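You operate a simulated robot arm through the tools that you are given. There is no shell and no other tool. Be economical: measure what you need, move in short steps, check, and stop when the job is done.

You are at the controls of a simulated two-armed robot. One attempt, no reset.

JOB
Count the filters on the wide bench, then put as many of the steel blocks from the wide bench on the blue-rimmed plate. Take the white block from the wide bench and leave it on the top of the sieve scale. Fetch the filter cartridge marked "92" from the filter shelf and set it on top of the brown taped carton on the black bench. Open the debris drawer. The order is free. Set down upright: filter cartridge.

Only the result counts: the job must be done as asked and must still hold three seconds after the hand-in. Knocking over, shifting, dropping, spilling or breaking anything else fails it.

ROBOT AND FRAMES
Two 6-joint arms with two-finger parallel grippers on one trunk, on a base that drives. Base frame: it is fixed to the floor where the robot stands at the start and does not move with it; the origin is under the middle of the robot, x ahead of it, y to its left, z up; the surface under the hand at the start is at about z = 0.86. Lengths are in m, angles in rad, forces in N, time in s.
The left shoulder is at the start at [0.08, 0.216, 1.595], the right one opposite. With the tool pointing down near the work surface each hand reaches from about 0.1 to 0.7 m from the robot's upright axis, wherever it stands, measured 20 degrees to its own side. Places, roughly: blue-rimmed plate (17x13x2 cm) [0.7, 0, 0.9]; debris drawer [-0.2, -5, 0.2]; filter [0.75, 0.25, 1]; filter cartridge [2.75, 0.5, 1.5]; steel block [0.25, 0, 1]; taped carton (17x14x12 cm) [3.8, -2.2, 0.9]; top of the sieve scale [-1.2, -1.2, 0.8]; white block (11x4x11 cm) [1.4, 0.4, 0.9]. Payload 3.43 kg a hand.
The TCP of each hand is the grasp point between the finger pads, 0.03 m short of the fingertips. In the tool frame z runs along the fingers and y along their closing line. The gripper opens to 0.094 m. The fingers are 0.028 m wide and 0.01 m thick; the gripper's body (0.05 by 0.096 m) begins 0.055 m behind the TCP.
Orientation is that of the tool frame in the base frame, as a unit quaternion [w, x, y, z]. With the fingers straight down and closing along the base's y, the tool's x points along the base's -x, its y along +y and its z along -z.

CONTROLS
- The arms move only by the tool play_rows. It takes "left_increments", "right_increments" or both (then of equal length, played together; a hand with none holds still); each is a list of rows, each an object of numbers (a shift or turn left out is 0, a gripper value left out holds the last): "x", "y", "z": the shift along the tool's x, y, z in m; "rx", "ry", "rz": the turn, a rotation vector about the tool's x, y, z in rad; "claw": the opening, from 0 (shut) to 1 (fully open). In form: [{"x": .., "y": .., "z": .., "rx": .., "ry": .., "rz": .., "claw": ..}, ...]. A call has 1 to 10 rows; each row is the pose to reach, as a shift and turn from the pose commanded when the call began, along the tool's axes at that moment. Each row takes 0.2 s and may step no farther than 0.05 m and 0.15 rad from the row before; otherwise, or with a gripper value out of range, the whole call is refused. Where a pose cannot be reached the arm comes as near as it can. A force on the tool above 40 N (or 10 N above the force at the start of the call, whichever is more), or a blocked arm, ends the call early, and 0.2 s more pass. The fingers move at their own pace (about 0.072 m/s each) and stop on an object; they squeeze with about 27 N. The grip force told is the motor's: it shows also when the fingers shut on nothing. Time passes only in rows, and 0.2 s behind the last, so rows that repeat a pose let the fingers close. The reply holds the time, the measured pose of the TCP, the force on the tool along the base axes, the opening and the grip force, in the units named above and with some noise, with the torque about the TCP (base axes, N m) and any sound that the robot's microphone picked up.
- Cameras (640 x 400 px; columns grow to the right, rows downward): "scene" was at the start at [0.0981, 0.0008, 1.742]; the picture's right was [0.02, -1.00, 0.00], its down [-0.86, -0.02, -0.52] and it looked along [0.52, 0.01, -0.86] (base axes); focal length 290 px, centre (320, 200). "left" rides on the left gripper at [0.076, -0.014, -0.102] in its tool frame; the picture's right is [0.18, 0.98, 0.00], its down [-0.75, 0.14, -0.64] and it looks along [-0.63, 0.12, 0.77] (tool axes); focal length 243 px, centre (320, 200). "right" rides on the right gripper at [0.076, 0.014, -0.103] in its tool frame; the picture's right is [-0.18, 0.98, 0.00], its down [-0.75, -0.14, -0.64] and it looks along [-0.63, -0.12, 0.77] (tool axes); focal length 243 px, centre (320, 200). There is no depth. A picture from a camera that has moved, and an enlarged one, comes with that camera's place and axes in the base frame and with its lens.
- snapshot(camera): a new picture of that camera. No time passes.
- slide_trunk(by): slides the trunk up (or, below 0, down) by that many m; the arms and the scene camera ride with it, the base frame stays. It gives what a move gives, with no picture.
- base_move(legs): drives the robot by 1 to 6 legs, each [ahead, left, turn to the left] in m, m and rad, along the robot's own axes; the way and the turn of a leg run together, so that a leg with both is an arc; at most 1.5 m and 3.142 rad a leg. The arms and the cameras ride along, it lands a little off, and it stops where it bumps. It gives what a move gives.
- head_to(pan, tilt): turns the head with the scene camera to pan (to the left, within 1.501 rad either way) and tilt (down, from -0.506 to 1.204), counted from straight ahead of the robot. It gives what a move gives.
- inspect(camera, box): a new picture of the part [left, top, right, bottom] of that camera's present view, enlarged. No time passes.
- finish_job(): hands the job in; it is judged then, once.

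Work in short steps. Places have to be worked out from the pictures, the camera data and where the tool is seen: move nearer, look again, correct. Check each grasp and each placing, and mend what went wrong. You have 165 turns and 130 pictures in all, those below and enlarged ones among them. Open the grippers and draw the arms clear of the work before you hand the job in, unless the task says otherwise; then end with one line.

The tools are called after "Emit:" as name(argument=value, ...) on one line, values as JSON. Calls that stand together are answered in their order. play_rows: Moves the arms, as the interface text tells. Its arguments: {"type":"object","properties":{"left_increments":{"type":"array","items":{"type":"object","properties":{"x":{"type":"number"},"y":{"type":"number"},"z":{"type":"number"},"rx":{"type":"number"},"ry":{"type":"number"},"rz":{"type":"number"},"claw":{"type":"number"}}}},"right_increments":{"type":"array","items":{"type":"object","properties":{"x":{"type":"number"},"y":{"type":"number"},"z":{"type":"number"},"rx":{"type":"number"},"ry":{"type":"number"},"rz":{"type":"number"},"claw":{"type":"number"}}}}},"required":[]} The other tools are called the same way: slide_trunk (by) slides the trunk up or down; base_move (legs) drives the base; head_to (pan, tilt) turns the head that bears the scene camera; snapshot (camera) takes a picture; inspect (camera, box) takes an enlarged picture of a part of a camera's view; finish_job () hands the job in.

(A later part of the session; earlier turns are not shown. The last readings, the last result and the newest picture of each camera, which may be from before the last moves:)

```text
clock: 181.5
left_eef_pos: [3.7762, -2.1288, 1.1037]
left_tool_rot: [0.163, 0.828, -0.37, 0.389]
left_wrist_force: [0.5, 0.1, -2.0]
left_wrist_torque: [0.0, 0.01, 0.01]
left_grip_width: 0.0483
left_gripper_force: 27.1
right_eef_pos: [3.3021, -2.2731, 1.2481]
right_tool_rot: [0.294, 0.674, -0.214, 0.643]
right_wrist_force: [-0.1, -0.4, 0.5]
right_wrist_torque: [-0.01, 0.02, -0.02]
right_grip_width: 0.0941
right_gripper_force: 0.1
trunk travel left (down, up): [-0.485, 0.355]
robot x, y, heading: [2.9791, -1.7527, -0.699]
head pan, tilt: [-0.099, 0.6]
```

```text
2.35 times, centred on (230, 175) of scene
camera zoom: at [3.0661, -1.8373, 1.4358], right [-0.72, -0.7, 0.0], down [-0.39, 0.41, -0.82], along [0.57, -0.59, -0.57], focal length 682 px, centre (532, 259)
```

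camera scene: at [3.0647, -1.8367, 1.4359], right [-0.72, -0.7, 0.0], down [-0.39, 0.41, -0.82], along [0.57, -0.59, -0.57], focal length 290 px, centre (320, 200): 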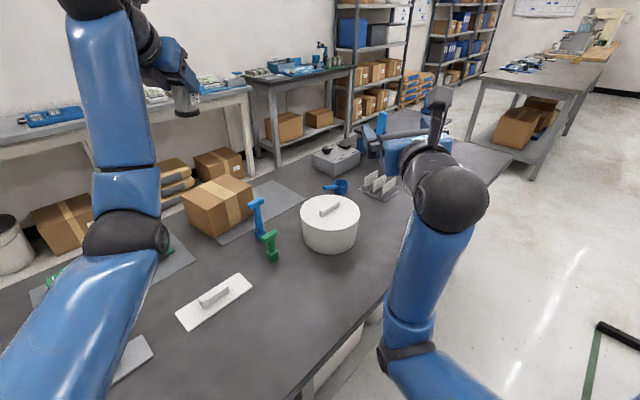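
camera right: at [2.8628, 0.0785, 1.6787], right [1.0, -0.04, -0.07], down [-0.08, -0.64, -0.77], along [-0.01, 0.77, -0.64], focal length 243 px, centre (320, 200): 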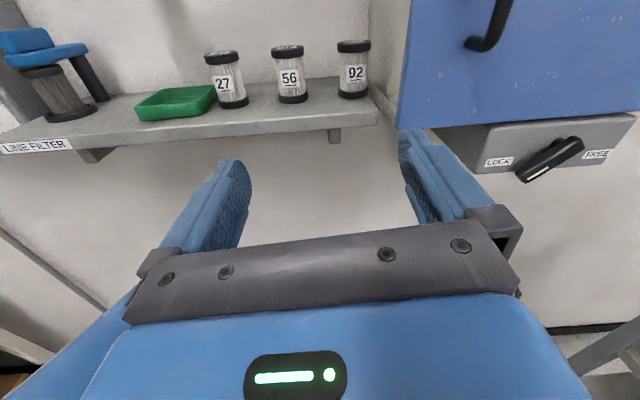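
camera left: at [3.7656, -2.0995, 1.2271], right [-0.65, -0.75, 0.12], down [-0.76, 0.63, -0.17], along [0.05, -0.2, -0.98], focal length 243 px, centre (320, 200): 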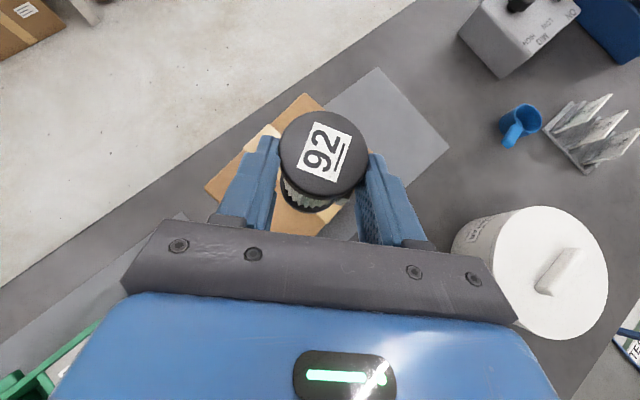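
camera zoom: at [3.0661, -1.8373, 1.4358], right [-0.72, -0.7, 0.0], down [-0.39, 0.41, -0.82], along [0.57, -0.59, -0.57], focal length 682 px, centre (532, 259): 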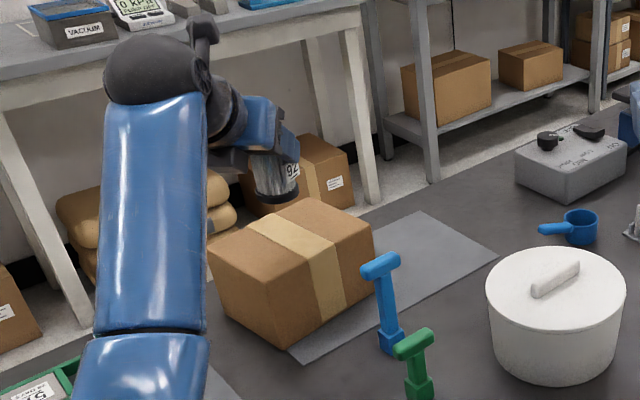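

Well centred. Lower to just above, then in small steps to contact.

Emit:
play_rows(left_increments=[{"x": -0.02, "y": -0.001, "z": 0.025}, {"x": -0.036, "y": -0.002, "z": 0.045}, {"x": -0.0405, "y": -0.002, "z": 0.0493}, {"x": -0.0425, "y": -0.002, "z": 0.051}, {"x": -0.0445, "y": -0.002, "z": 0.0527}, {"x": -0.0465, "y": -0.002, "z": 0.0544}, {"x": -0.0485, "y": -0.002, "z": 0.056}, {"x": -0.0505, "y": -0.002, "z": 0.0577}])

Emit:
inspect(camera="scene", box=[150, 120, 310, 260])

```text
clock: 183.3
left_eef_pos: [3.7883, -2.1333, 1.0311]
left_tool_rot: [0.164, 0.827, -0.371, 0.389]
left_wrist_force: [-0.3, 0.5, -1.2]
left_wrist_torque: [0.02, 0.0, -0.02]
left_grip_width: 0.0484
left_gripper_force: 27.5
right_eef_pos: [3.3015, -2.2717, 1.2486]
right_tool_rot: [0.294, 0.673, -0.216, 0.643]
right_wrist_force: [0.8, -1.1, 0.1]
right_wrist_torque: [0.01, 0.02, -0.01]
right_grip_width: 0.0937
right_gripper_force: 0.2
trunk travel left (down, up): [-0.485, 0.355]
robot x, y, heading: [2.9811, -1.7516, -0.703]
head pan, tilt: [-0.099, 0.6]
```

```text
2.86 times, centred on (230, 190) of scene
camera zoom: at [3.0649, -1.8367, 1.4359], right [-0.72, -0.7, 0.0], down [-0.39, 0.41, -0.82], along [0.57, -0.59, -0.57], focal length 828 px, centre (577, 229)
```

zoom: 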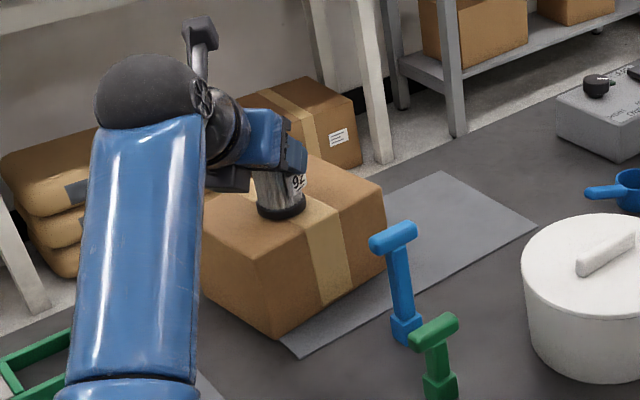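

Not yet touching; continue down slowly.

Emit:
play_rows(left_increments=[{"x": -0.0015, "z": 0.0013}, {"x": -0.003, "z": 0.0026}, {"x": -0.0045, "z": 0.0039}, {"x": -0.006, "z": 0.0052}, {"x": -0.0075, "z": 0.0065}, {"x": -0.009, "z": 0.0078}, {"x": -0.0105, "z": 0.009}, {"x": -0.012, "z": 0.0102}])

```text
clock: 185.1
left_eef_pos: [3.7858, -2.1321, 1.0193]
left_tool_rot: [0.165, 0.826, -0.37, 0.392]
left_wrist_force: [0.8, 0.8, 23.6]
left_wrist_torque: [-0.54, 0.04, 0.02]
left_grip_width: 0.0487
left_gripper_force: 26.5
right_eef_pos: [3.2966, -2.2703, 1.2517]
right_tool_rot: [0.292, 0.673, -0.213, 0.645]
right_wrist_force: [0.1, -0.7, -0.1]
right_wrist_torque: [0.01, 0.03, -0.01]
right_grip_width: 0.0941
right_gripper_force: 0.1
trunk travel left (down, up): [-0.485, 0.355]
robot x, y, heading: [2.9793, -1.752, -0.696]
head pan, tilt: [-0.099, 0.6]
```

Contact (24 N). Ease off, open, and withdraw along the tool axis.

Emit:
play_rows(left_increments=[{"x": 0.0025, "z": -0.002}, {"x": 0.0025, "z": -0.002, "claw": 0.8}, {"x": 0.0025, "z": -0.002, "claw": 0.8}, {"x": 0.0025, "z": -0.002, "claw": 0.8}, {"x": 0.0025, "z": -0.04, "claw": 0.8}, {"x": 0.0025, "z": -0.08, "claw": 0.8}, {"x": 0.0025, "z": -0.12, "claw": 0.8}])

Emit:
snapshot(camera="left")

Emit:
inspect(camera="scene", box=[150, 100, 310, 260])

```text
clock: 186.7
left_eef_pos: [3.7238, -2.0671, 1.093]
left_tool_rot: [0.164, 0.827, -0.371, 0.388]
left_wrist_force: [0.2, -0.2, 0.5]
left_wrist_torque: [0.01, -0.02, 0.01]
left_grip_width: 0.0754
left_gripper_force: 0.0
right_eef_pos: [3.2995, -2.2723, 1.2488]
right_tool_rot: [0.293, 0.674, -0.214, 0.644]
right_wrist_force: [-0.5, 0.4, -0.4]
right_wrist_torque: [0.01, 0.03, 0.02]
right_grip_width: 0.094
right_gripper_force: 0.1
trunk travel left (down, up): [-0.485, 0.355]
robot x, y, heading: [2.9806, -1.7516, -0.704]
head pan, tilt: [-0.099, 0.6]
```

```text
53 pictures are left
camera left: at [3.7133, -2.0367, 1.2174], right [-0.65, -0.75, 0.12], down [-0.76, 0.63, -0.16], along [0.05, -0.2, -0.98], focal length 243 px, centre (320, 200)
```

left: 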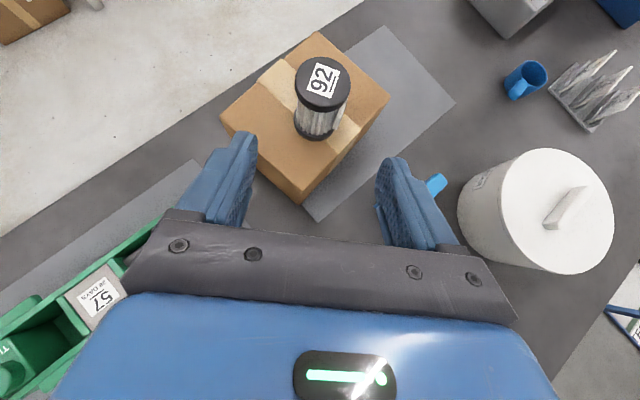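

```text
2.50 times, centred on (230, 180) of scene
camera zoom: at [3.0642, -1.8362, 1.4359], right [-0.72, -0.7, 0.0], down [-0.39, 0.41, -0.83], along [0.57, -0.59, -0.56], focal length 724 px, centre (545, 250)
```

zoom: 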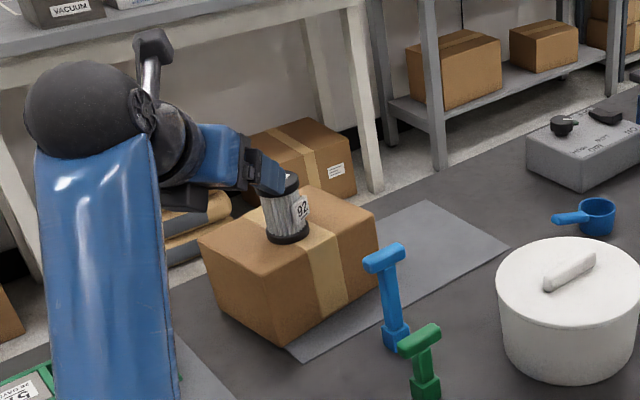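

Cartridge 92 stands upright on the carton. Raise the trunk, back off, and restore the right hand to pointing down.

Emit:
slide_trunk(by=0.35)

Emit:
base_move(legs=[[-0.75, 0, 0]])

Emit:
play_rows(right_increments=[{"ry": -0.15, "x": -0.02}, {"ry": -0.3, "x": -0.04}, {"ry": -0.45, "x": -0.06}, {"ry": -0.6, "x": -0.08}, {"ry": -0.75, "x": -0.11}, {"ry": -0.9, "x": -0.14}, {"ry": -1.05, "x": -0.17}, {"ry": -1.2, "x": -0.2}, {"ry": -1.35, "x": -0.24}, {"ry": -1.5, "x": -0.28}])

Emit:
play_rows(right_increments=[{"rz": -0.15}, {"rz": -0.3}, {"rz": -0.45}, {"rz": -0.6}, {"rz": -0.75}, {"rz": -0.9}, {"rz": -1.05}, {"rz": -1.2}, {"rz": -1.35}, {"rz": -1.5}])

Emit:
play_rows(right_increments=[{"rz": -0.15}, {"rz": -0.3}, {"rz": -0.45}, {"rz": -0.6}, {"rz": -0.75}, {"rz": -0.9}, {"rz": -1.05}, {"rz": -1.2}, {"rz": -1.35}, {"rz": -1.5}])

```text
clock: 190.1
left_eef_pos: [3.7252, -2.0675, 1.4443]
left_tool_rot: [0.163, 0.828, -0.37, 0.389]
left_wrist_force: [-0.8, 0.1, 0.0]
left_wrist_torque: [-0.03, 0.04, -0.01]
left_grip_width: 0.0752
left_gripper_force: 0.1
right_eef_pos: [3.3004, -2.274, 1.5985]
right_tool_rot: [0.292, 0.674, -0.214, 0.644]
right_wrist_force: [-0.2, -0.4, 1.0]
right_wrist_torque: [0.03, 0.01, -0.02]
right_grip_width: 0.0941
right_gripper_force: 0.0
trunk travel left (down, up): [-0.835, 0.005]
robot x, y, heading: [2.9775, -1.7548, -0.703]
head pan, tilt: [-0.099, 0.6]
```

```text
clock: 194.2
left_eef_pos: [3.1462, -1.5844, 1.4425]
left_tool_rot: [0.166, 0.826, -0.375, 0.387]
left_wrist_force: [0.6, -0.9, -0.6]
left_wrist_torque: [-0.02, 0.01, -0.03]
left_grip_width: 0.0755
left_gripper_force: 0.1
right_eef_pos: [2.7206, -1.785, 1.5985]
right_tool_rot: [0.296, 0.673, -0.218, 0.642]
right_wrist_force: [-0.1, 1.0, -0.2]
right_wrist_torque: [0.01, 0.0, 0.03]
right_grip_width: 0.094
right_gripper_force: 0.2
trunk travel left (down, up): [-0.835, 0.005]
robot x, y, heading: [2.4027, -1.2644, -0.711]
head pan, tilt: [-0.099, 0.6]
```

```text
clock: 196.4
left_eef_pos: [3.1452, -1.5828, 1.4447]
left_tool_rot: [0.165, 0.826, -0.375, 0.387]
left_wrist_force: [0.4, -0.1, -0.3]
left_wrist_torque: [-0.01, -0.01, -0.02]
left_grip_width: 0.0752
left_gripper_force: 0.0
right_eef_pos: [2.7448, -1.9188, 1.2202]
right_tool_rot: [0.073, 0.937, -0.342, 0.009]
right_wrist_force: [0.9, -0.5, 0.5]
right_wrist_torque: [0.0, 0.01, 0.03]
right_grip_width: 0.0941
right_gripper_force: 0.0
right hand out of reach, approached as far as the arm can: row 3, 4, 5, 6, 7, 8, 9, 10
trunk travel left (down, up): [-0.835, 0.005]
robot x, y, heading: [2.4001, -1.2619, -0.716]
head pan, tilt: [-0.099, 0.6]
```

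```text
clock: 198.6
left_eef_pos: [3.1451, -1.5825, 1.4439]
left_tool_rot: [0.167, 0.825, -0.376, 0.388]
left_wrist_force: [-0.1, 0.0, 1.1]
left_wrist_torque: [-0.01, -0.04, -0.04]
left_grip_width: 0.0751
left_gripper_force: 0.0
right_eef_pos: [2.7429, -1.9178, 1.2187]
right_tool_rot: [0.058, 0.926, 0.371, -0.038]
right_wrist_force: [-0.8, -1.3, -0.1]
right_wrist_torque: [-0.01, 0.01, -0.01]
right_grip_width: 0.0941
right_gripper_force: 0.1
right hand out of reach, approached as far as the arm can: row 9, 10
trunk travel left (down, up): [-0.835, 0.005]
robot x, y, heading: [2.4053, -1.2587, -0.713]
head pan, tilt: [-0.099, 0.6]
```

```text
clock: 200.8
left_eef_pos: [3.1444, -1.5824, 1.4432]
left_tool_rot: [0.166, 0.825, -0.376, 0.388]
left_wrist_force: [0.6, -0.2, 0.2]
left_wrist_torque: [0.0, 0.02, -0.01]
left_grip_width: 0.0752
left_gripper_force: 0.0
right_eef_pos: [2.742, -1.9189, 1.2187]
right_tool_rot: [0.015, 0.426, 0.902, -0.067]
right_wrist_force: [0.2, 0.8, 0.3]
right_wrist_torque: [-0.01, 0.0, -0.01]
right_grip_width: 0.0938
right_gripper_force: 0.1
trunk travel left (down, up): [-0.835, 0.005]
robot x, y, heading: [2.404, -1.2586, -0.71]
head pan, tilt: [-0.099, 0.6]
```

Right hand is back pointing down (small tilt to trim). I turn around and approach the white block's corner of the wide bench, then look.

Emit:
base_move(legs=[[0, 0, -2.9], [0.76, -0.62, 0]])

Emit:
play_rows(right_increments=[{"rx": -0.108, "ry": 0.084}])

Emit:
head_to(pan=-0.3, tilt=0.75)

Emit:
snapshot(camera="scene")

Emit:
snapshot(camera="right")

```text
clock: 212.8
left_eef_pos: [1.1899, -0.2401, 1.4446]
left_tool_rot: [-0.406, 0.265, 0.867, 0.114]
left_wrist_force: [0.5, -0.7, -0.2]
left_wrist_torque: [-0.01, 0.01, -0.01]
left_grip_width: 0.0752
left_gripper_force: 0.0
right_eef_pos: [1.4923, 0.1879, 1.2192]
right_tool_rot: [-0.066, 0.949, -0.307, -0.025]
right_wrist_force: [0.3, 0.3, -0.6]
right_wrist_torque: [0.0, -0.02, -0.02]
right_grip_width: 0.0936
right_gripper_force: 0.1
trunk travel left (down, up): [-0.835, 0.005]
robot x, y, heading: [1.9903, -0.3573, 2.687]
head pan, tilt: [-0.099, 0.6]
```

```text
clock: 213.2
left_eef_pos: [1.1894, -0.237, 1.4426]
left_tool_rot: [-0.406, 0.265, 0.867, 0.113]
left_wrist_force: [0.1, 0.3, -1.0]
left_wrist_torque: [-0.02, 0.01, 0.04]
left_grip_width: 0.0752
left_gripper_force: 0.2
right_eef_pos: [1.4851, 0.1949, 1.2138]
right_tool_rot: [0.0, 0.952, -0.306, 0.0]
right_wrist_force: [-0.4, 0.4, -0.1]
right_wrist_torque: [-0.05, 0.0, 0.0]
right_grip_width: 0.0941
right_gripper_force: 0.0
right hand out of reach, approached as far as the arm can: row 1
trunk travel left (down, up): [-0.835, 0.005]
robot x, y, heading: [1.9879, -0.3645, 2.689]
head pan, tilt: [-0.099, 0.6]
```

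```text
clock: 213.9
left_eef_pos: [1.1896, -0.2383, 1.4434]
left_tool_rot: [-0.406, 0.265, 0.867, 0.114]
left_wrist_force: [0.1, -0.8, -0.5]
left_wrist_torque: [0.0, 0.02, -0.03]
left_grip_width: 0.0752
left_gripper_force: 0.1
right_eef_pos: [1.4861, 0.1932, 1.2144]
right_tool_rot: [0.0, 0.952, -0.307, 0.0]
right_wrist_force: [0.0, 0.3, -0.3]
right_wrist_torque: [0.03, 0.0, 0.0]
right_grip_width: 0.094
right_gripper_force: 0.1
trunk travel left (down, up): [-0.835, 0.005]
robot x, y, heading: [1.991, -0.3624, 2.689]
head pan, tilt: [-0.3, 0.75]
```

```text
51 pictures are left
camera scene: at [1.9006, -0.2902, 1.773], right [0.68, 0.73, 0.0], down [0.5, -0.47, -0.73], along [-0.53, 0.5, -0.68], focal length 290 px, centre (320, 200)
```

scene: 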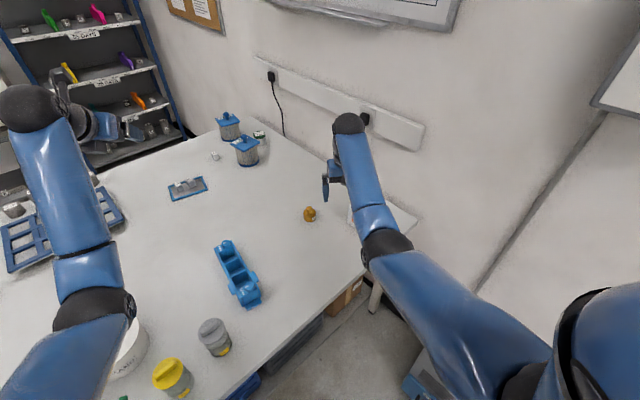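

```text
50 pictures are left
camera right: at [1.5396, 0.1373, 1.317], right [-0.72, -0.69, 0.0], down [-0.53, 0.55, 0.64], along [-0.44, 0.47, -0.77], focal length 243 px, centre (320, 200)
```

right: 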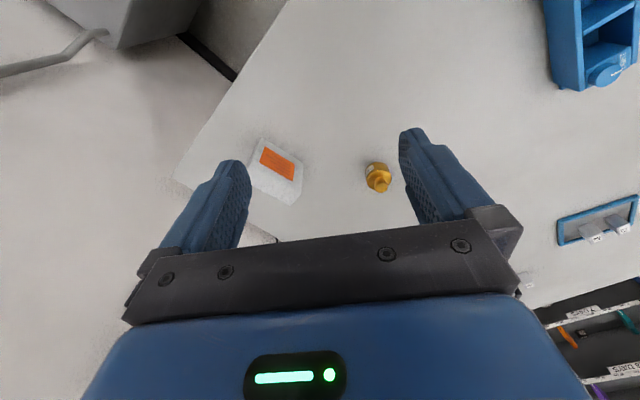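

The white block with orange label shows by the left finger. Enlarge.

Emit:
inspect(camera="right", box=[220, 120, 420, 245])

```text
3.20 times, centred on (320, 182) of right
camera zoom: at [1.5396, 0.1373, 1.317], right [-0.72, -0.69, 0.0], down [-0.53, 0.55, 0.64], along [-0.44, 0.47, -0.77], focal length 776 px, centre (320, 256)
```

zoom: 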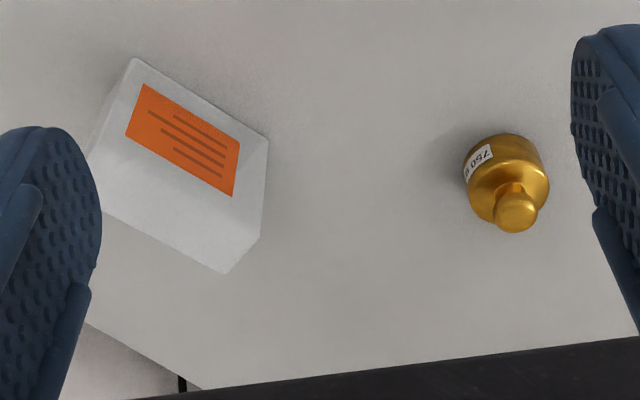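

Block upright: front face from (1.476,0.380) to (1.376,0.363), centre ≈(1.423,0.391), thin direction ≈(-0.17,0.985). I move the base nearer.

Emit:
base_move(legs=[[0, 0, -0.1], [0.26, -0.1, 0]])

Emit:
snapshot(camera="right")

```text
clock: 216.4
left_eef_pos: [1.0287, 0.0614, 1.4465]
left_tool_rot: [-0.401, 0.307, 0.852, 0.135]
left_wrist_force: [-0.2, -0.3, -1.2]
left_wrist_torque: [-0.04, 0.03, 0.0]
left_grip_width: 0.0751
left_gripper_force: 0.0
right_eef_pos: [1.3666, 0.4622, 1.2184]
right_tool_rot: [-0.001, 0.935, -0.354, -0.003]
right_wrist_force: [0.6, -1.0, -0.5]
right_wrist_torque: [0.07, 0.03, -0.01]
right_grip_width: 0.0941
right_gripper_force: 0.1
trunk travel left (down, up): [-0.835, 0.005]
robot x, y, heading: [1.8095, -0.1352, 2.595]
head pan, tilt: [-0.3, 0.75]
```

```text
48 pictures are left
camera right: at [1.4147, 0.4012, 1.3201], right [-0.79, -0.62, 0.0], down [-0.47, 0.6, 0.65], along [-0.4, 0.51, -0.76], focal length 243 px, centre (320, 200)
```

right: 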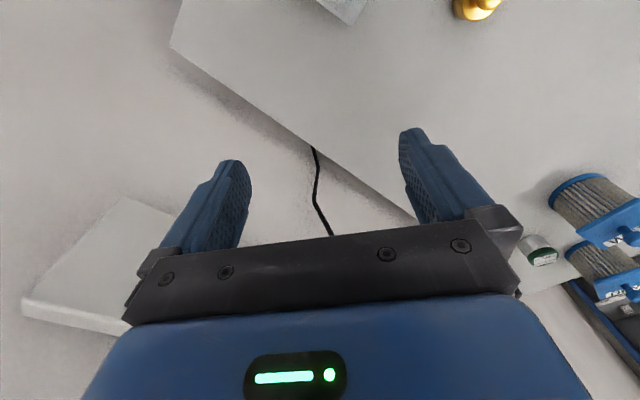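

Rotate the hand by -0.895 rad so the fingers close across the block's thickness, and centre above it at z≈1.12.

Emit:
play_rows(right_increments=[{"x": 0.015, "y": 0.003, "z": 0.01, "rz": -0.15}, {"x": 0.03, "y": 0.006, "z": 0.025, "rz": -0.3}, {"x": 0.045, "y": 0.009, "z": 0.04, "rz": -0.45}, {"x": 0.06, "y": 0.012, "z": 0.06, "rz": -0.6}, {"x": 0.075, "y": 0.014, "z": 0.08, "rz": -0.75}, {"x": 0.089, "y": 0.016, "z": 0.1, "rz": -0.895}])

Emit:
snapshot(camera="right")

Emit:
snapshot(camera="scene")

```text
clock: 217.8
left_eef_pos: [1.0284, 0.064, 1.4459]
left_tool_rot: [-0.401, 0.307, 0.853, 0.135]
left_wrist_force: [0.6, -0.2, 0.1]
left_wrist_torque: [0.0, 0.02, -0.02]
left_grip_width: 0.0752
left_gripper_force: 0.0
right_eef_pos: [1.4221, 0.3928, 1.1153]
right_tool_rot: [-0.002, 0.996, 0.088, -0.001]
right_wrist_force: [0.1, 0.9, 0.4]
right_wrist_torque: [0.02, -0.01, -0.01]
right_grip_width: 0.094
right_gripper_force: 0.0
right hand out of reach, approached as far as the arm can: row 1, 2, 3, 4, 5
trunk travel left (down, up): [-0.835, 0.005]
robot x, y, heading: [1.8126, -0.1317, 2.592]
head pan, tilt: [-0.3, 0.75]
```

```text
47 pictures are left
camera right: at [1.4989, 0.393, 1.2188], right [-0.01, -1.0, 0.0], down [-0.76, 0.01, 0.64], along [-0.64, 0.01, -0.76], focal length 243 px, centre (320, 200)
```

right: 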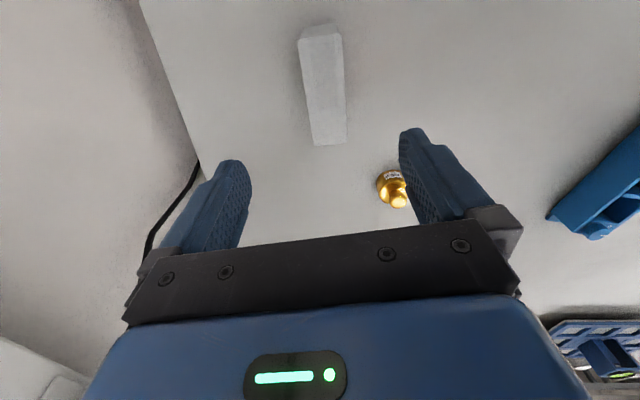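

```text
46 pictures are left
camera scene: at [1.7314, -0.0576, 1.7732], right [0.75, 0.66, 0.0], down [0.45, -0.51, -0.73], along [-0.48, 0.55, -0.68], focal length 290 px, centre (320, 200)
```

scene: 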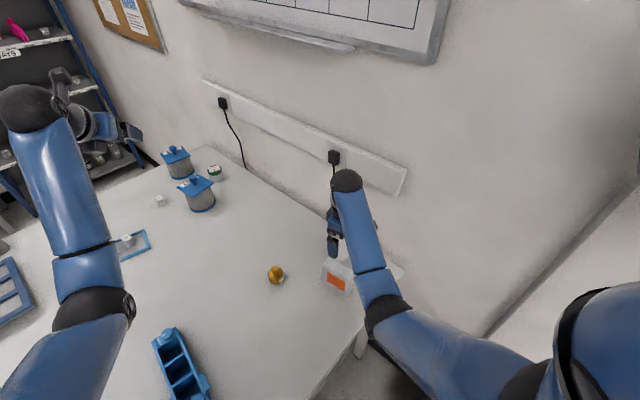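

Centred (block ≈(1.427,0.390)); trim rotation a little, descend to z≈0.93, then check.

Emit:
play_rows(right_increments=[{"x": 0.003, "y": 0.002, "z": 0.045, "rz": 0.06}, {"x": 0.003, "y": 0.002, "z": 0.09, "rz": 0.06}, {"x": 0.003, "y": 0.002, "z": 0.13, "rz": 0.06}])

Emit:
snapshot(camera="right")

```text
clock: 218.6
left_eef_pos: [1.0268, 0.0656, 1.4431]
left_tool_rot: [-0.4, 0.307, 0.853, 0.135]
left_wrist_force: [-0.4, -0.2, 0.4]
left_wrist_torque: [0.02, 0.0, 0.04]
left_grip_width: 0.075
left_gripper_force: 0.0
right_eef_pos: [1.4249, 0.3944, 0.9828]
right_tool_rot: [-0.001, 0.998, 0.056, -0.001]
right_wrist_force: [-0.6, 0.6, 0.9]
right_wrist_torque: [-0.03, -0.01, -0.02]
right_grip_width: 0.0937
right_gripper_force: 0.0
trunk travel left (down, up): [-0.835, 0.005]
robot x, y, heading: [1.809, -0.1327, 2.589]
head pan, tilt: [-0.3, 0.75]
```

```text
45 pictures are left
camera right: at [1.501, 0.3886, 1.0843], right [-0.07, -1.0, 0.0], down [-0.76, 0.05, 0.64], along [-0.64, 0.05, -0.77], focal length 243 px, centre (320, 200)
```

right: 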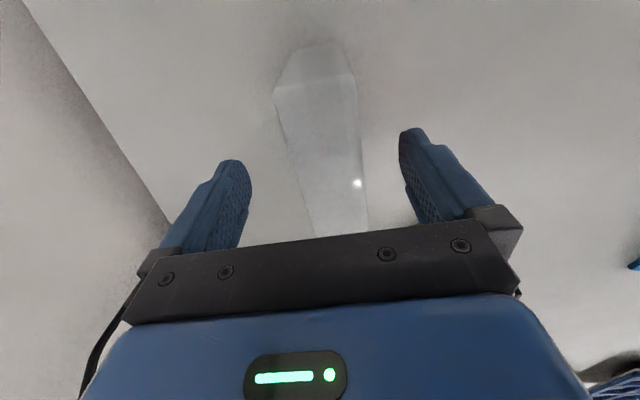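

Aligned. Descend the rest and close.

Emit:
play_rows(right_increments=[{"z": 0.03}, {"z": 0.052}, {"z": 0.052, "claw": 0}, {"z": 0.052, "claw": 0}, {"z": 0.052, "claw": 0}, {"z": 0.052, "claw": 0}])

Emit:
play_rows(right_increments=[{"z": -0.04}, {"z": -0.08}, {"z": -0.12}, {"z": -0.16}])

Emit:
snapshot(camera="right")

Emit:
inspect(camera="scene", box=[240, 150, 440, 350])

```text
clock: 220.0
left_eef_pos: [1.0267, 0.0655, 1.4428]
left_tool_rot: [-0.4, 0.307, 0.853, 0.134]
left_wrist_force: [1.0, 0.4, 0.6]
left_wrist_torque: [-0.05, 0.01, 0.02]
left_grip_width: 0.075
left_gripper_force: 0.0
right_eef_pos: [1.4226, 0.392, 0.9308]
right_tool_rot: [-0.001, 0.998, 0.056, -0.001]
right_wrist_force: [-0.8, 0.4, -1.4]
right_wrist_torque: [-0.13, 0.11, -0.01]
right_grip_width: 0.0444
right_gripper_force: 27.1
trunk travel left (down, up): [-0.835, 0.005]
robot x, y, heading: [1.8121, -0.1319, 2.585]
head pan, tilt: [-0.3, 0.75]
```

```text
clock: 221.0
left_eef_pos: [1.0253, 0.0658, 1.4435]
left_tool_rot: [-0.4, 0.307, 0.853, 0.134]
left_wrist_force: [0.1, 0.3, -1.1]
left_wrist_torque: [-0.01, 0.01, 0.0]
left_grip_width: 0.0751
left_gripper_force: 0.1
right_eef_pos: [1.4242, 0.3947, 1.0917]
right_tool_rot: [0.0, 0.998, 0.056, 0.0]
right_wrist_force: [-0.4, -0.2, -3.2]
right_wrist_torque: [0.04, -0.01, 0.0]
right_grip_width: 0.0443
right_gripper_force: 27.3
trunk travel left (down, up): [-0.835, 0.005]
robot x, y, heading: [1.8128, -0.1364, 2.588]
head pan, tilt: [-0.3, 0.75]
```

```text
44 pictures are left
camera right: at [1.5008, 0.3901, 1.195], right [-0.07, -1.0, 0.0], down [-0.76, 0.06, 0.64], along [-0.64, 0.05, -0.77], focal length 243 px, centre (320, 200)
```

right: 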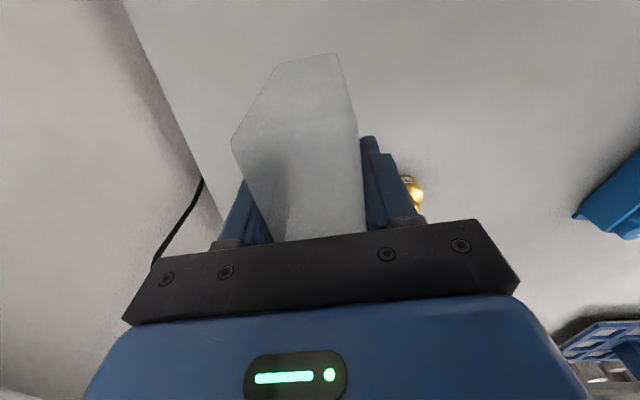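

```text
2.00 times, centred on (340, 250) of scene
camera zoom: at [1.7294, -0.0555, 1.7729], right [0.75, 0.66, 0.0], down [0.45, -0.51, -0.73], along [-0.48, 0.55, -0.68], focal length 579 px, centre (280, 100)
```

zoom: 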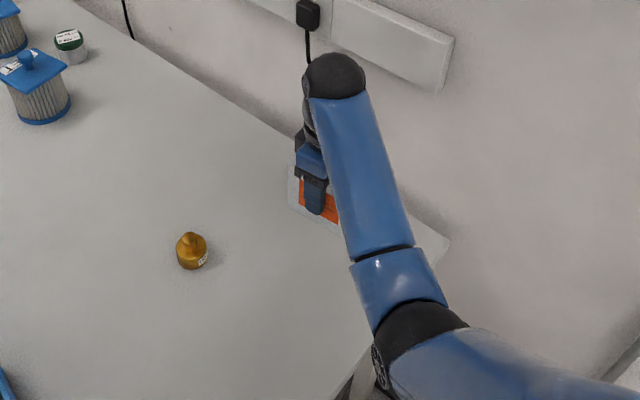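

Block held (≈3 N). Raise it a bit, back away from the bench and turn to face -y.

Emit:
play_rows(right_increments=[{"z": -0.04}, {"z": -0.08}, {"z": -0.1}])

Emit:
base_move(legs=[[-0.6, 0, 0], [0, 0, 2.12]])

```text
clock: 221.8
left_eef_pos: [1.0258, 0.0653, 1.4431]
left_tool_rot: [-0.399, 0.307, 0.854, 0.133]
left_wrist_force: [-0.2, -1.1, -1.0]
left_wrist_torque: [0.02, 0.02, -0.02]
left_grip_width: 0.0753
left_gripper_force: 0.1
right_eef_pos: [1.3916, 0.4172, 1.1479]
right_tool_rot: [0.0, 0.998, 0.056, -0.001]
right_wrist_force: [0.3, 0.5, -3.2]
right_wrist_torque: [-0.04, -0.01, 0.02]
right_grip_width: 0.0444
right_gripper_force: 26.5
right hand out of reach, approached as far as the arm can: row 1, 2, 3
trunk travel left (down, up): [-0.835, 0.005]
robot x, y, heading: [1.8097, -0.1333, 2.589]
head pan, tilt: [-0.3, 0.75]
```

```text
clock: 230.2
left_eef_pos: [2.5363, -1.2434, 1.4439]
left_tool_rot: [-0.32, -0.574, 0.701, -0.276]
left_wrist_force: [0.9, 0.4, -0.3]
left_wrist_torque: [-0.03, 0.04, 0.0]
left_grip_width: 0.0752
left_gripper_force: 0.1
right_eef_pos: [2.0538, -1.0861, 1.148]
right_tool_rot: [0.0, 0.464, 0.886, -0.001]
right_wrist_force: [0.3, 0.0, -3.5]
right_wrist_torque: [0.03, 0.04, -0.04]
right_grip_width: 0.044
right_gripper_force: 27.2
trunk travel left (down, up): [-0.835, 0.005]
robot x, y, heading: [2.3421, -0.457, -1.631]
head pan, tilt: [-0.3, 0.75]
```

Correct heading and drive along the aisle, then diagonally through the gap between bench and cart.

Emit:
base_move(legs=[[0, 0, 0.06], [1.14, -0.07, 0], [0.5, -0.46, 0]])

Emit:
head_to(pan=0.0, tilt=0.7)

Emit:
snapshot(camera="scene")

```text
clock: 239.9
left_eef_pos: [2.0669, -2.8806, 1.4451]
left_tool_rot: [-0.313, -0.594, 0.685, -0.284]
left_wrist_force: [-0.8, 0.2, 0.3]
left_wrist_torque: [0.04, 0.03, -0.02]
left_grip_width: 0.0754
left_gripper_force: 0.1
right_eef_pos: [1.576, -2.7534, 1.1489]
right_tool_rot: [0.0, 0.439, 0.899, -0.003]
right_wrist_force: [-1.0, 0.3, -2.4]
right_wrist_torque: [-0.01, 0.02, 0.01]
right_grip_width: 0.0443
right_gripper_force: 26.7
trunk travel left (down, up): [-0.835, 0.005]
robot x, y, heading: [1.8227, -2.1104, -1.57]
head pan, tilt: [-0.3, 0.75]
```

```text
clock: 240.7
left_eef_pos: [2.0639, -2.8825, 1.4439]
left_tool_rot: [-0.313, -0.594, 0.685, -0.283]
left_wrist_force: [0.5, -0.2, 0.2]
left_wrist_torque: [0.01, 0.01, -0.03]
left_grip_width: 0.0753
left_gripper_force: 0.1
right_eef_pos: [1.5735, -2.7548, 1.1468]
right_tool_rot: [0.0, 0.439, 0.898, -0.001]
right_wrist_force: [-0.2, -0.1, -3.6]
right_wrist_torque: [0.04, -0.03, -0.02]
right_grip_width: 0.0444
right_gripper_force: 26.8
trunk travel left (down, up): [-0.835, 0.005]
robot x, y, heading: [1.8213, -2.1117, -1.575]
head pan, tilt: [0.0, 0.7]
```

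```text
42 pictures are left
camera scene: at [1.8242, -2.2262, 1.7772], right [-1.0, 0.0, 0.0], down [0.0, 0.64, -0.76], along [0.0, -0.76, -0.64], focal length 290 px, centre (320, 200)
```

scene: 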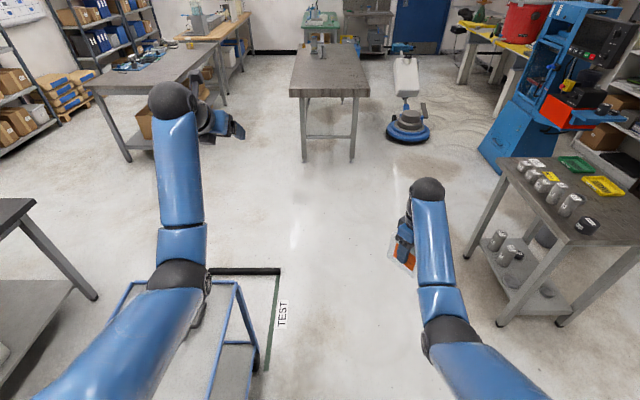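

Continue: to y≈-2.45, turn to face -x, and drive to x≈-0.1.

Emit:
base_move(legs=[[0.34, 0, 0], [0, 0, -1.567], [1.0, 0, 0]])

Emit:
snapshot(camera="scene")

```text
clock: 251.5
left_eef_pos: [0.0601, -2.6784, 1.4446]
left_tool_rot: [-0.422, 0.069, 0.904, 0.022]
left_wrist_force: [0.7, 0.0, 0.3]
left_wrist_torque: [-0.03, -0.01, 0.0]
left_grip_width: 0.0754
left_gripper_force: 0.0
right_eef_pos: [0.1949, -2.1903, 1.1477]
right_tool_rot: [0.0, 0.948, 0.318, -0.001]
right_wrist_force: [-0.2, -0.6, -2.5]
right_wrist_torque: [0.02, 0.02, 0.0]
right_grip_width: 0.0443
right_gripper_force: 27.0
trunk travel left (down, up): [-0.835, 0.005]
robot x, y, heading: [0.8363, -2.4503, 3.127]
head pan, tilt: [0.0, 0.7]
```

```text
41 pictures are left
camera scene: at [0.7209, -2.4495, 1.7774], right [0.02, 1.0, 0.0], down [0.64, -0.01, -0.77], along [-0.77, 0.01, -0.64], focal length 290 px, centre (320, 200)
```

scene: 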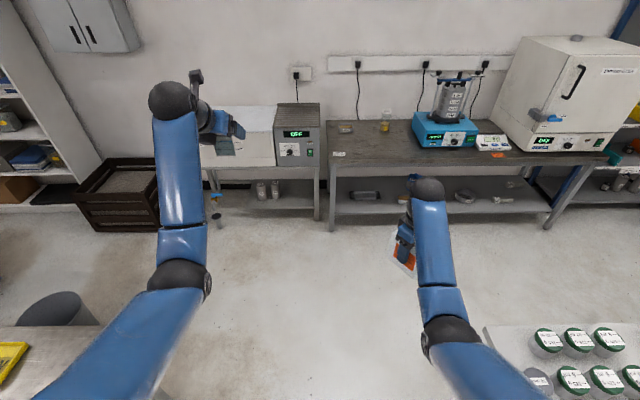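

I enlarge the sieve/scale area.

Emit:
inspect(camera="scene", box=[390, 60, 550, 170])

```text
3.64 times, centred on (470, 115) of scene
camera zoom: at [0.7209, -2.4495, 1.7774], right [0.02, 1.0, 0.0], down [0.64, -0.01, -0.77], along [-0.77, 0.01, -0.64], focal length 1053 px, centre (-226, 509)
```

zoom: 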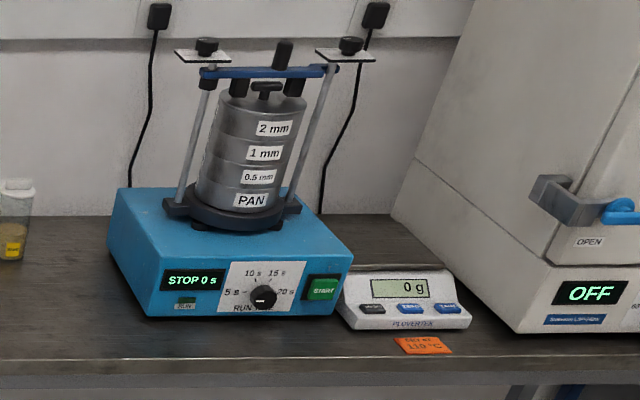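

The balance (0 g) right beside the sieve shaker is the sieve scale, pan near (-1.15,-1.2). Drive to x≈-0.1, then strafe to y≈-1.45.

Emit:
base_move(legs=[[0.94, 0, 0.014], [0, -1.0, 0]])

Emit:
head_to(pan=-0.2, tilt=0.75)

Emit:
snapshot(camera="scene")

Emit:
snapshot(camera="right")

```text
clock: 261.2
left_eef_pos: [-0.8382, -1.6392, 1.4431]
left_tool_rot: [-0.422, 0.071, 0.904, 0.024]
left_wrist_force: [-0.8, -1.2, -0.1]
left_wrist_torque: [0.0, 0.0, -0.01]
left_grip_width: 0.0754
left_gripper_force: 0.1
right_eef_pos: [-0.7012, -1.152, 1.1477]
right_tool_rot: [-0.001, 0.949, 0.317, 0.0]
right_wrist_force: [-0.3, 0.8, -2.8]
right_wrist_torque: [0.03, 0.0, -0.04]
right_grip_width: 0.0443
right_gripper_force: 26.6
trunk travel left (down, up): [-0.835, 0.005]
robot x, y, heading: [-0.0574, -1.411, 3.122]
head pan, tilt: [0.0, 0.7]
```

```text
clock: 261.9
left_eef_pos: [-0.837, -1.6388, 1.4433]
left_tool_rot: [-0.422, 0.072, 0.904, 0.023]
left_wrist_force: [-0.5, 0.3, 0.2]
left_wrist_torque: [0.0, -0.02, 0.0]
left_grip_width: 0.075
left_gripper_force: 0.1
right_eef_pos: [-0.7015, -1.1509, 1.1478]
right_tool_rot: [-0.001, 0.948, 0.318, -0.001]
right_wrist_force: [0.2, -0.2, -2.9]
right_wrist_torque: [0.02, 0.02, 0.03]
right_grip_width: 0.0441
right_gripper_force: 27.1
trunk travel left (down, up): [-0.835, 0.005]
robot x, y, heading: [-0.0619, -1.4106, 3.128]
head pan, tilt: [-0.201, 0.75]
```

```text
39 pictures are left
camera scene: at [-0.1732, -1.3947, 1.773], right [0.22, 0.98, 0.0], down [0.67, -0.15, -0.73], along [-0.71, 0.16, -0.68], focal length 290 px, centre (320, 200)
```

scene: 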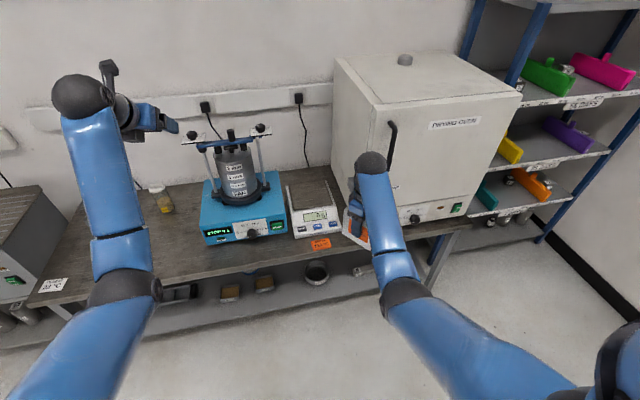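

```text
38 pictures are left
camera right: at [-0.6316, -1.1155, 1.2502], right [0.44, -0.9, 0.0], down [-0.69, -0.34, 0.64], along [-0.58, -0.28, -0.77], focal length 243 px, centre (320, 200)
```

right: 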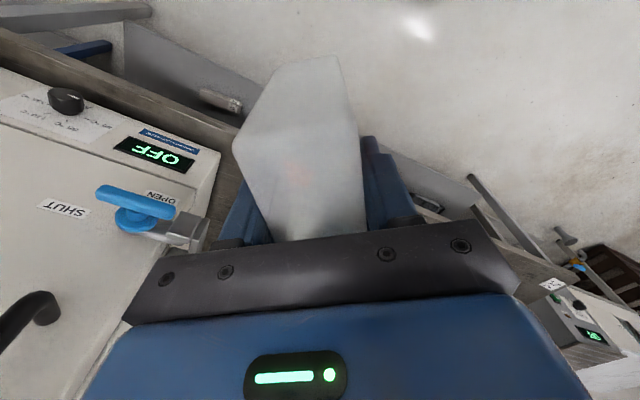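

Zoom on the scale.

Emit:
inspect(camera="scene", box=[240, 150, 380, 260])

```text
3.64 times, centred on (310, 205) of scene
camera zoom: at [-0.1732, -1.3947, 1.773], right [0.22, 0.98, 0.0], down [0.67, -0.15, -0.73], along [-0.71, 0.16, -0.68], focal length 1053 px, centre (356, 182)
```

zoom: 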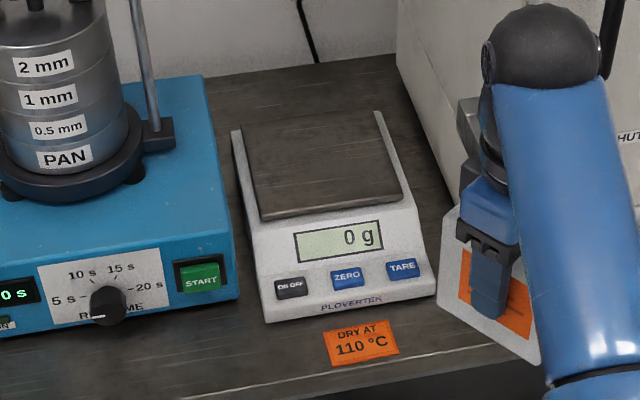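

Pan centre ≈(-1.15,-1.222). I rotate the block so its long side lies along x, then drive closer.

Emit:
play_rows(right_increments=[{"rz": 0.14}, {"rz": 0.28}, {"rz": 0.42}, {"rz": 0.56}, {"rz": 0.64}])

Emit:
base_move(legs=[[0.36, 0.07, 0.014]])

Emit:
snapshot(camera="right")

Emit:
head_to(pan=-0.3, tilt=0.9)

Emit:
snapshot(camera="scene")

```text
clock: 263.1
left_eef_pos: [-0.8377, -1.6392, 1.4437]
left_tool_rot: [-0.421, 0.071, 0.904, 0.023]
left_wrist_force: [-1.1, 0.0, 0.6]
left_wrist_torque: [-0.04, 0.0, 0.0]
left_grip_width: 0.0752
left_gripper_force: 0.0
right_eef_pos: [-0.7016, -1.1504, 1.1465]
right_tool_rot: [0.0, 1.0, 0.001, -0.001]
right_wrist_force: [-0.8, -0.8, -2.7]
right_wrist_torque: [-0.02, -0.01, 0.0]
right_grip_width: 0.0444
right_gripper_force: 26.6
trunk travel left (down, up): [-0.835, 0.005]
robot x, y, heading: [-0.0597, -1.4097, 3.124]
head pan, tilt: [-0.201, 0.75]
```

```text
clock: 265.5
left_eef_pos: [-1.1979, -1.7227, 1.446]
left_tool_rot: [-0.422, 0.063, 0.904, 0.019]
left_wrist_force: [1.0, 0.4, -0.7]
left_wrist_torque: [-0.02, -0.02, -0.02]
left_grip_width: 0.0753
left_gripper_force: 0.2
right_eef_pos: [-1.0716, -1.2311, 1.1489]
right_tool_rot: [0.0, 1.0, 0.014, -0.003]
right_wrist_force: [-0.5, -0.4, -2.7]
right_wrist_torque: [-0.02, 0.03, 0.01]
right_grip_width: 0.0444
right_gripper_force: 26.6
trunk travel left (down, up): [-0.835, 0.005]
robot x, y, heading: [-0.4291, -1.4808, -3.136]
head pan, tilt: [-0.201, 0.75]
```

```text
36 pictures are left
camera right: at [-0.9944, -1.2429, 1.2518], right [-0.16, -0.99, 0.0], down [-0.75, 0.12, 0.65], along [-0.64, 0.1, -0.76], focal length 243 px, centre (320, 200)
```

right: 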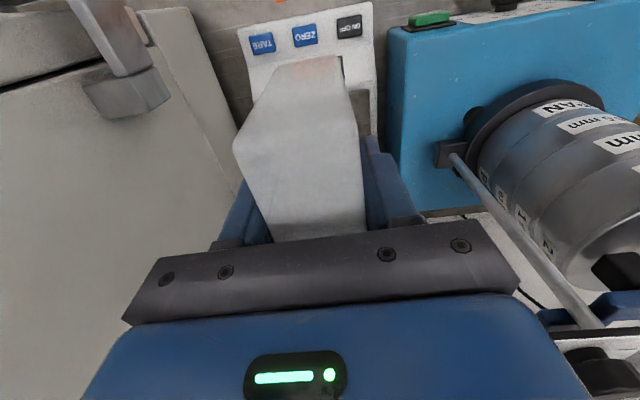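

```text
clock: 266.2
left_eef_pos: [-1.1985, -1.7232, 1.4452]
left_tool_rot: [-0.422, 0.063, 0.904, 0.019]
left_wrist_force: [-0.3, 0.7, 0.5]
left_wrist_torque: [-0.02, -0.02, 0.02]
left_grip_width: 0.0752
left_gripper_force: 0.0
right_eef_pos: [-1.0732, -1.2326, 1.1487]
right_tool_rot: [0.0, 1.0, 0.012, -0.002]
right_wrist_force: [-0.3, 0.3, -2.9]
right_wrist_torque: [-0.02, 0.03, 0.01]
right_grip_width: 0.0444
right_gripper_force: 27.3
trunk travel left (down, up): [-0.835, 0.005]
robot x, y, heading: [-0.4259, -1.4801, -3.133]
head pan, tilt: [-0.3, 0.901]
```

```text
35 pictures are left
camera scene: at [-0.5298, -1.4584, 1.7612], right [0.29, 0.96, 0.0], down [0.75, -0.23, -0.62], along [-0.59, 0.18, -0.78], focal length 290 px, centre (320, 200)
```

scene: 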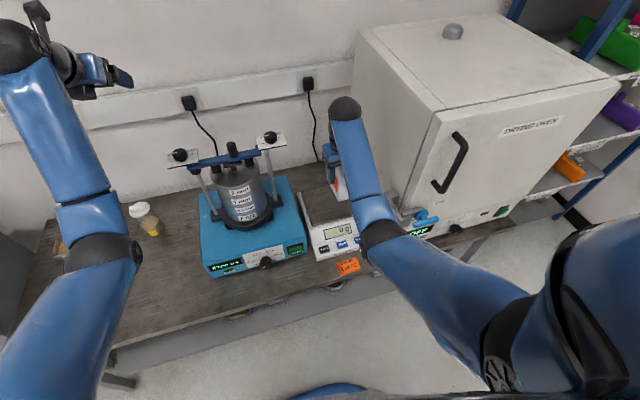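

Triangulation with the ZERO button gives scale z≈0.77–0.80, pan centre ≈(-1.24,-1.205). I retract the left hand a little, drive 0.18 m ahead, and lower the trunk 8 cm.

Emit:
play_rows(left_increments=[{"x": -0.025, "z": -0.03}, {"x": -0.051, "z": -0.061}])

Emit:
base_move(legs=[[0.18, -0.02, 0]])

Emit:
snapshot(camera="right")

Emit:
snapshot(camera="scene")

```text
clock: 266.8
left_eef_pos: [-1.121, -1.7356, 1.4462]
left_tool_rot: [-0.423, 0.067, 0.903, 0.016]
left_wrist_force: [0.6, 0.0, 0.6]
left_wrist_torque: [0.02, 0.01, -0.03]
left_grip_width: 0.0753
left_gripper_force: 0.0
right_eef_pos: [-1.0713, -1.2337, 1.1482]
right_tool_rot: [-0.001, 1.0, 0.013, -0.002]
right_wrist_force: [0.1, -0.2, -3.5]
right_wrist_torque: [0.01, -0.05, -0.04]
right_grip_width: 0.0445
right_gripper_force: 26.6
trunk travel left (down, up): [-0.835, 0.005]
robot x, y, heading: [-0.4318, -1.48, -3.14]
head pan, tilt: [-0.3, 0.901]
```

```text
clock: 268.3
left_eef_pos: [-1.297, -1.7188, 1.4476]
left_tool_rot: [-0.424, 0.065, 0.903, 0.015]
left_wrist_force: [-0.5, 0.5, -0.6]
left_wrist_torque: [-0.02, -0.01, -0.02]
left_grip_width: 0.0751
left_gripper_force: 0.1
right_eef_pos: [-1.2523, -1.2161, 1.1504]
right_tool_rot: [-0.001, 1.0, 0.015, -0.002]
right_wrist_force: [1.1, 0.0, -2.1]
right_wrist_torque: [-0.01, 0.01, -0.03]
right_grip_width: 0.0445
right_gripper_force: 26.6
trunk travel left (down, up): [-0.835, 0.005]
robot x, y, heading: [-0.6103, -1.4603, -3.135]
head pan, tilt: [-0.3, 0.901]
```

```text
34 pictures are left
camera right: at [-1.1749, -1.2275, 1.2526], right [-0.15, -0.99, 0.0], down [-0.75, 0.12, 0.65], along [-0.64, 0.1, -0.76], focal length 243 px, centre (320, 200)
```

right: 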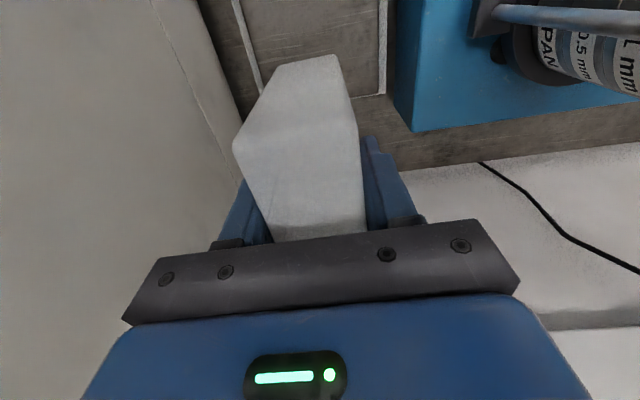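

```text
33 pictures are left
camera scene: at [-0.7064, -1.4412, 1.7616], right [0.29, 0.96, 0.0], down [0.75, -0.23, -0.62], along [-0.6, 0.18, -0.78], focal length 290 px, centre (320, 200)
```

scene: 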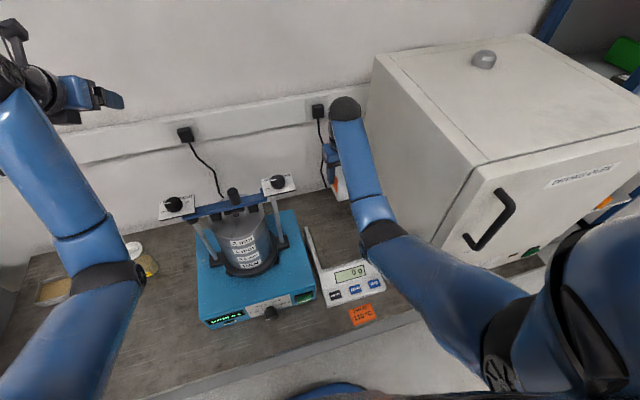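

Pan spans y≈-1.32…-1.10, x≈-1.31…-1.15. Lower the trunk 0.12, then trim position and descend with the arm.

Emit:
slide_trunk(by=-0.12)

Emit:
play_rows(right_increments=[{"x": 0.02, "y": -0.002, "z": 0.03}, {"x": 0.02, "y": -0.002, "z": 0.07}, {"x": 0.02, "y": -0.002, "z": 0.11}])

Emit:
snapshot(camera="right")

Emit:
snapshot(camera="scene")

```text
clock: 269.8
left_eef_pos: [-1.3023, -1.7188, 1.3255]
left_tool_rot: [-0.422, 0.066, 0.904, 0.016]
left_wrist_force: [0.4, -0.5, 0.4]
left_wrist_torque: [0.01, -0.01, 0.0]
left_grip_width: 0.0752
left_gripper_force: 0.1
right_eef_pos: [-1.2564, -1.216, 1.0267]
right_tool_rot: [0.0, 1.0, 0.015, -0.001]
right_wrist_force: [0.0, -0.1, -3.2]
right_wrist_torque: [-0.01, -0.02, 0.05]
right_grip_width: 0.0443
right_gripper_force: 26.8
trunk travel left (down, up): [-0.715, 0.125]
robot x, y, heading: [-0.6054, -1.4628, -3.136]
head pan, tilt: [-0.3, 0.901]
```

```text
clock: 270.6
left_eef_pos: [-1.3042, -1.7177, 1.3236]
left_tool_rot: [-0.421, 0.066, 0.905, 0.016]
left_wrist_force: [1.2, -0.8, -0.7]
left_wrist_torque: [-0.02, -0.01, 0.04]
left_grip_width: 0.0754
left_gripper_force: 0.0
right_eef_pos: [-1.2375, -1.213, 0.9153]
right_tool_rot: [-0.001, 1.0, 0.015, -0.001]
right_wrist_force: [-0.1, 0.1, -3.3]
right_wrist_torque: [0.02, -0.04, -0.02]
right_grip_width: 0.0442
right_gripper_force: 27.2
trunk travel left (down, up): [-0.715, 0.125]
robot x, y, heading: [-0.6077, -1.4639, -3.135]
head pan, tilt: [-0.3, 0.901]
```

```text
32 pictures are left
camera right: at [-1.1607, -1.2246, 1.0186], right [-0.15, -0.99, 0.0], down [-0.76, 0.12, 0.64], along [-0.64, 0.1, -0.77], focal length 243 px, centre (320, 200)
```

right: 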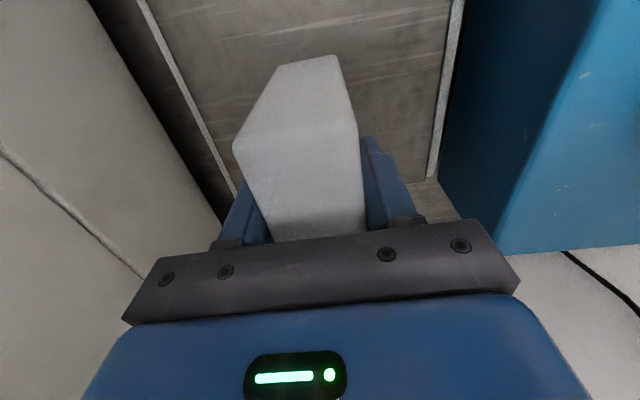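

```text
31 pictures are left
camera scene: at [-0.7139, -1.4405, 1.641], right [0.29, 0.96, 0.0], down [0.75, -0.23, -0.62], along [-0.59, 0.18, -0.78], focal length 290 px, centre (320, 200)
```

scene: 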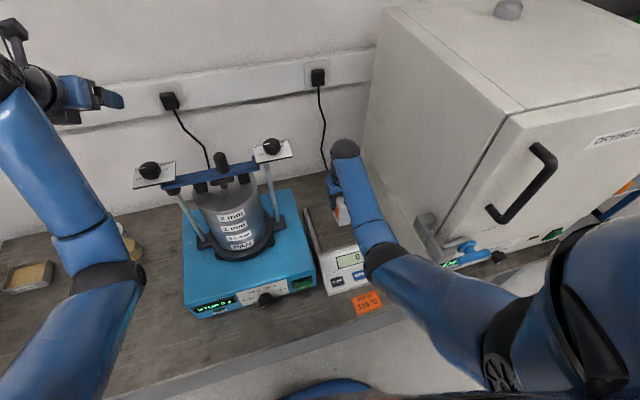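

Block is centred laterally over the pan. Lower gently to contact.

Emit:
play_rows(right_increments=[{"z": 0.02}, {"z": 0.03}, {"z": 0.034}, {"z": 0.037}, {"z": 0.04}, {"z": 0.043}, {"z": 0.046}])

```text
clock: 272.2
left_eef_pos: [-1.2974, -1.7205, 1.3272]
left_tool_rot: [-0.424, 0.066, 0.903, 0.016]
left_wrist_force: [-0.1, 0.2, -0.5]
left_wrist_torque: [0.02, 0.0, 0.0]
left_grip_width: 0.0754
left_gripper_force: 0.0
right_eef_pos: [-1.2346, -1.2132, 0.8762]
right_tool_rot: [-0.001, 1.0, 0.014, -0.005]
right_wrist_force: [0.5, 3.3, 38.5]
right_wrist_torque: [-0.21, -1.39, 0.13]
right_grip_width: 0.0445
right_gripper_force: 26.9
trunk travel left (down, up): [-0.715, 0.125]
robot x, y, heading: [-0.6084, -1.4604, -3.138]
head pan, tilt: [-0.3, 0.901]
```

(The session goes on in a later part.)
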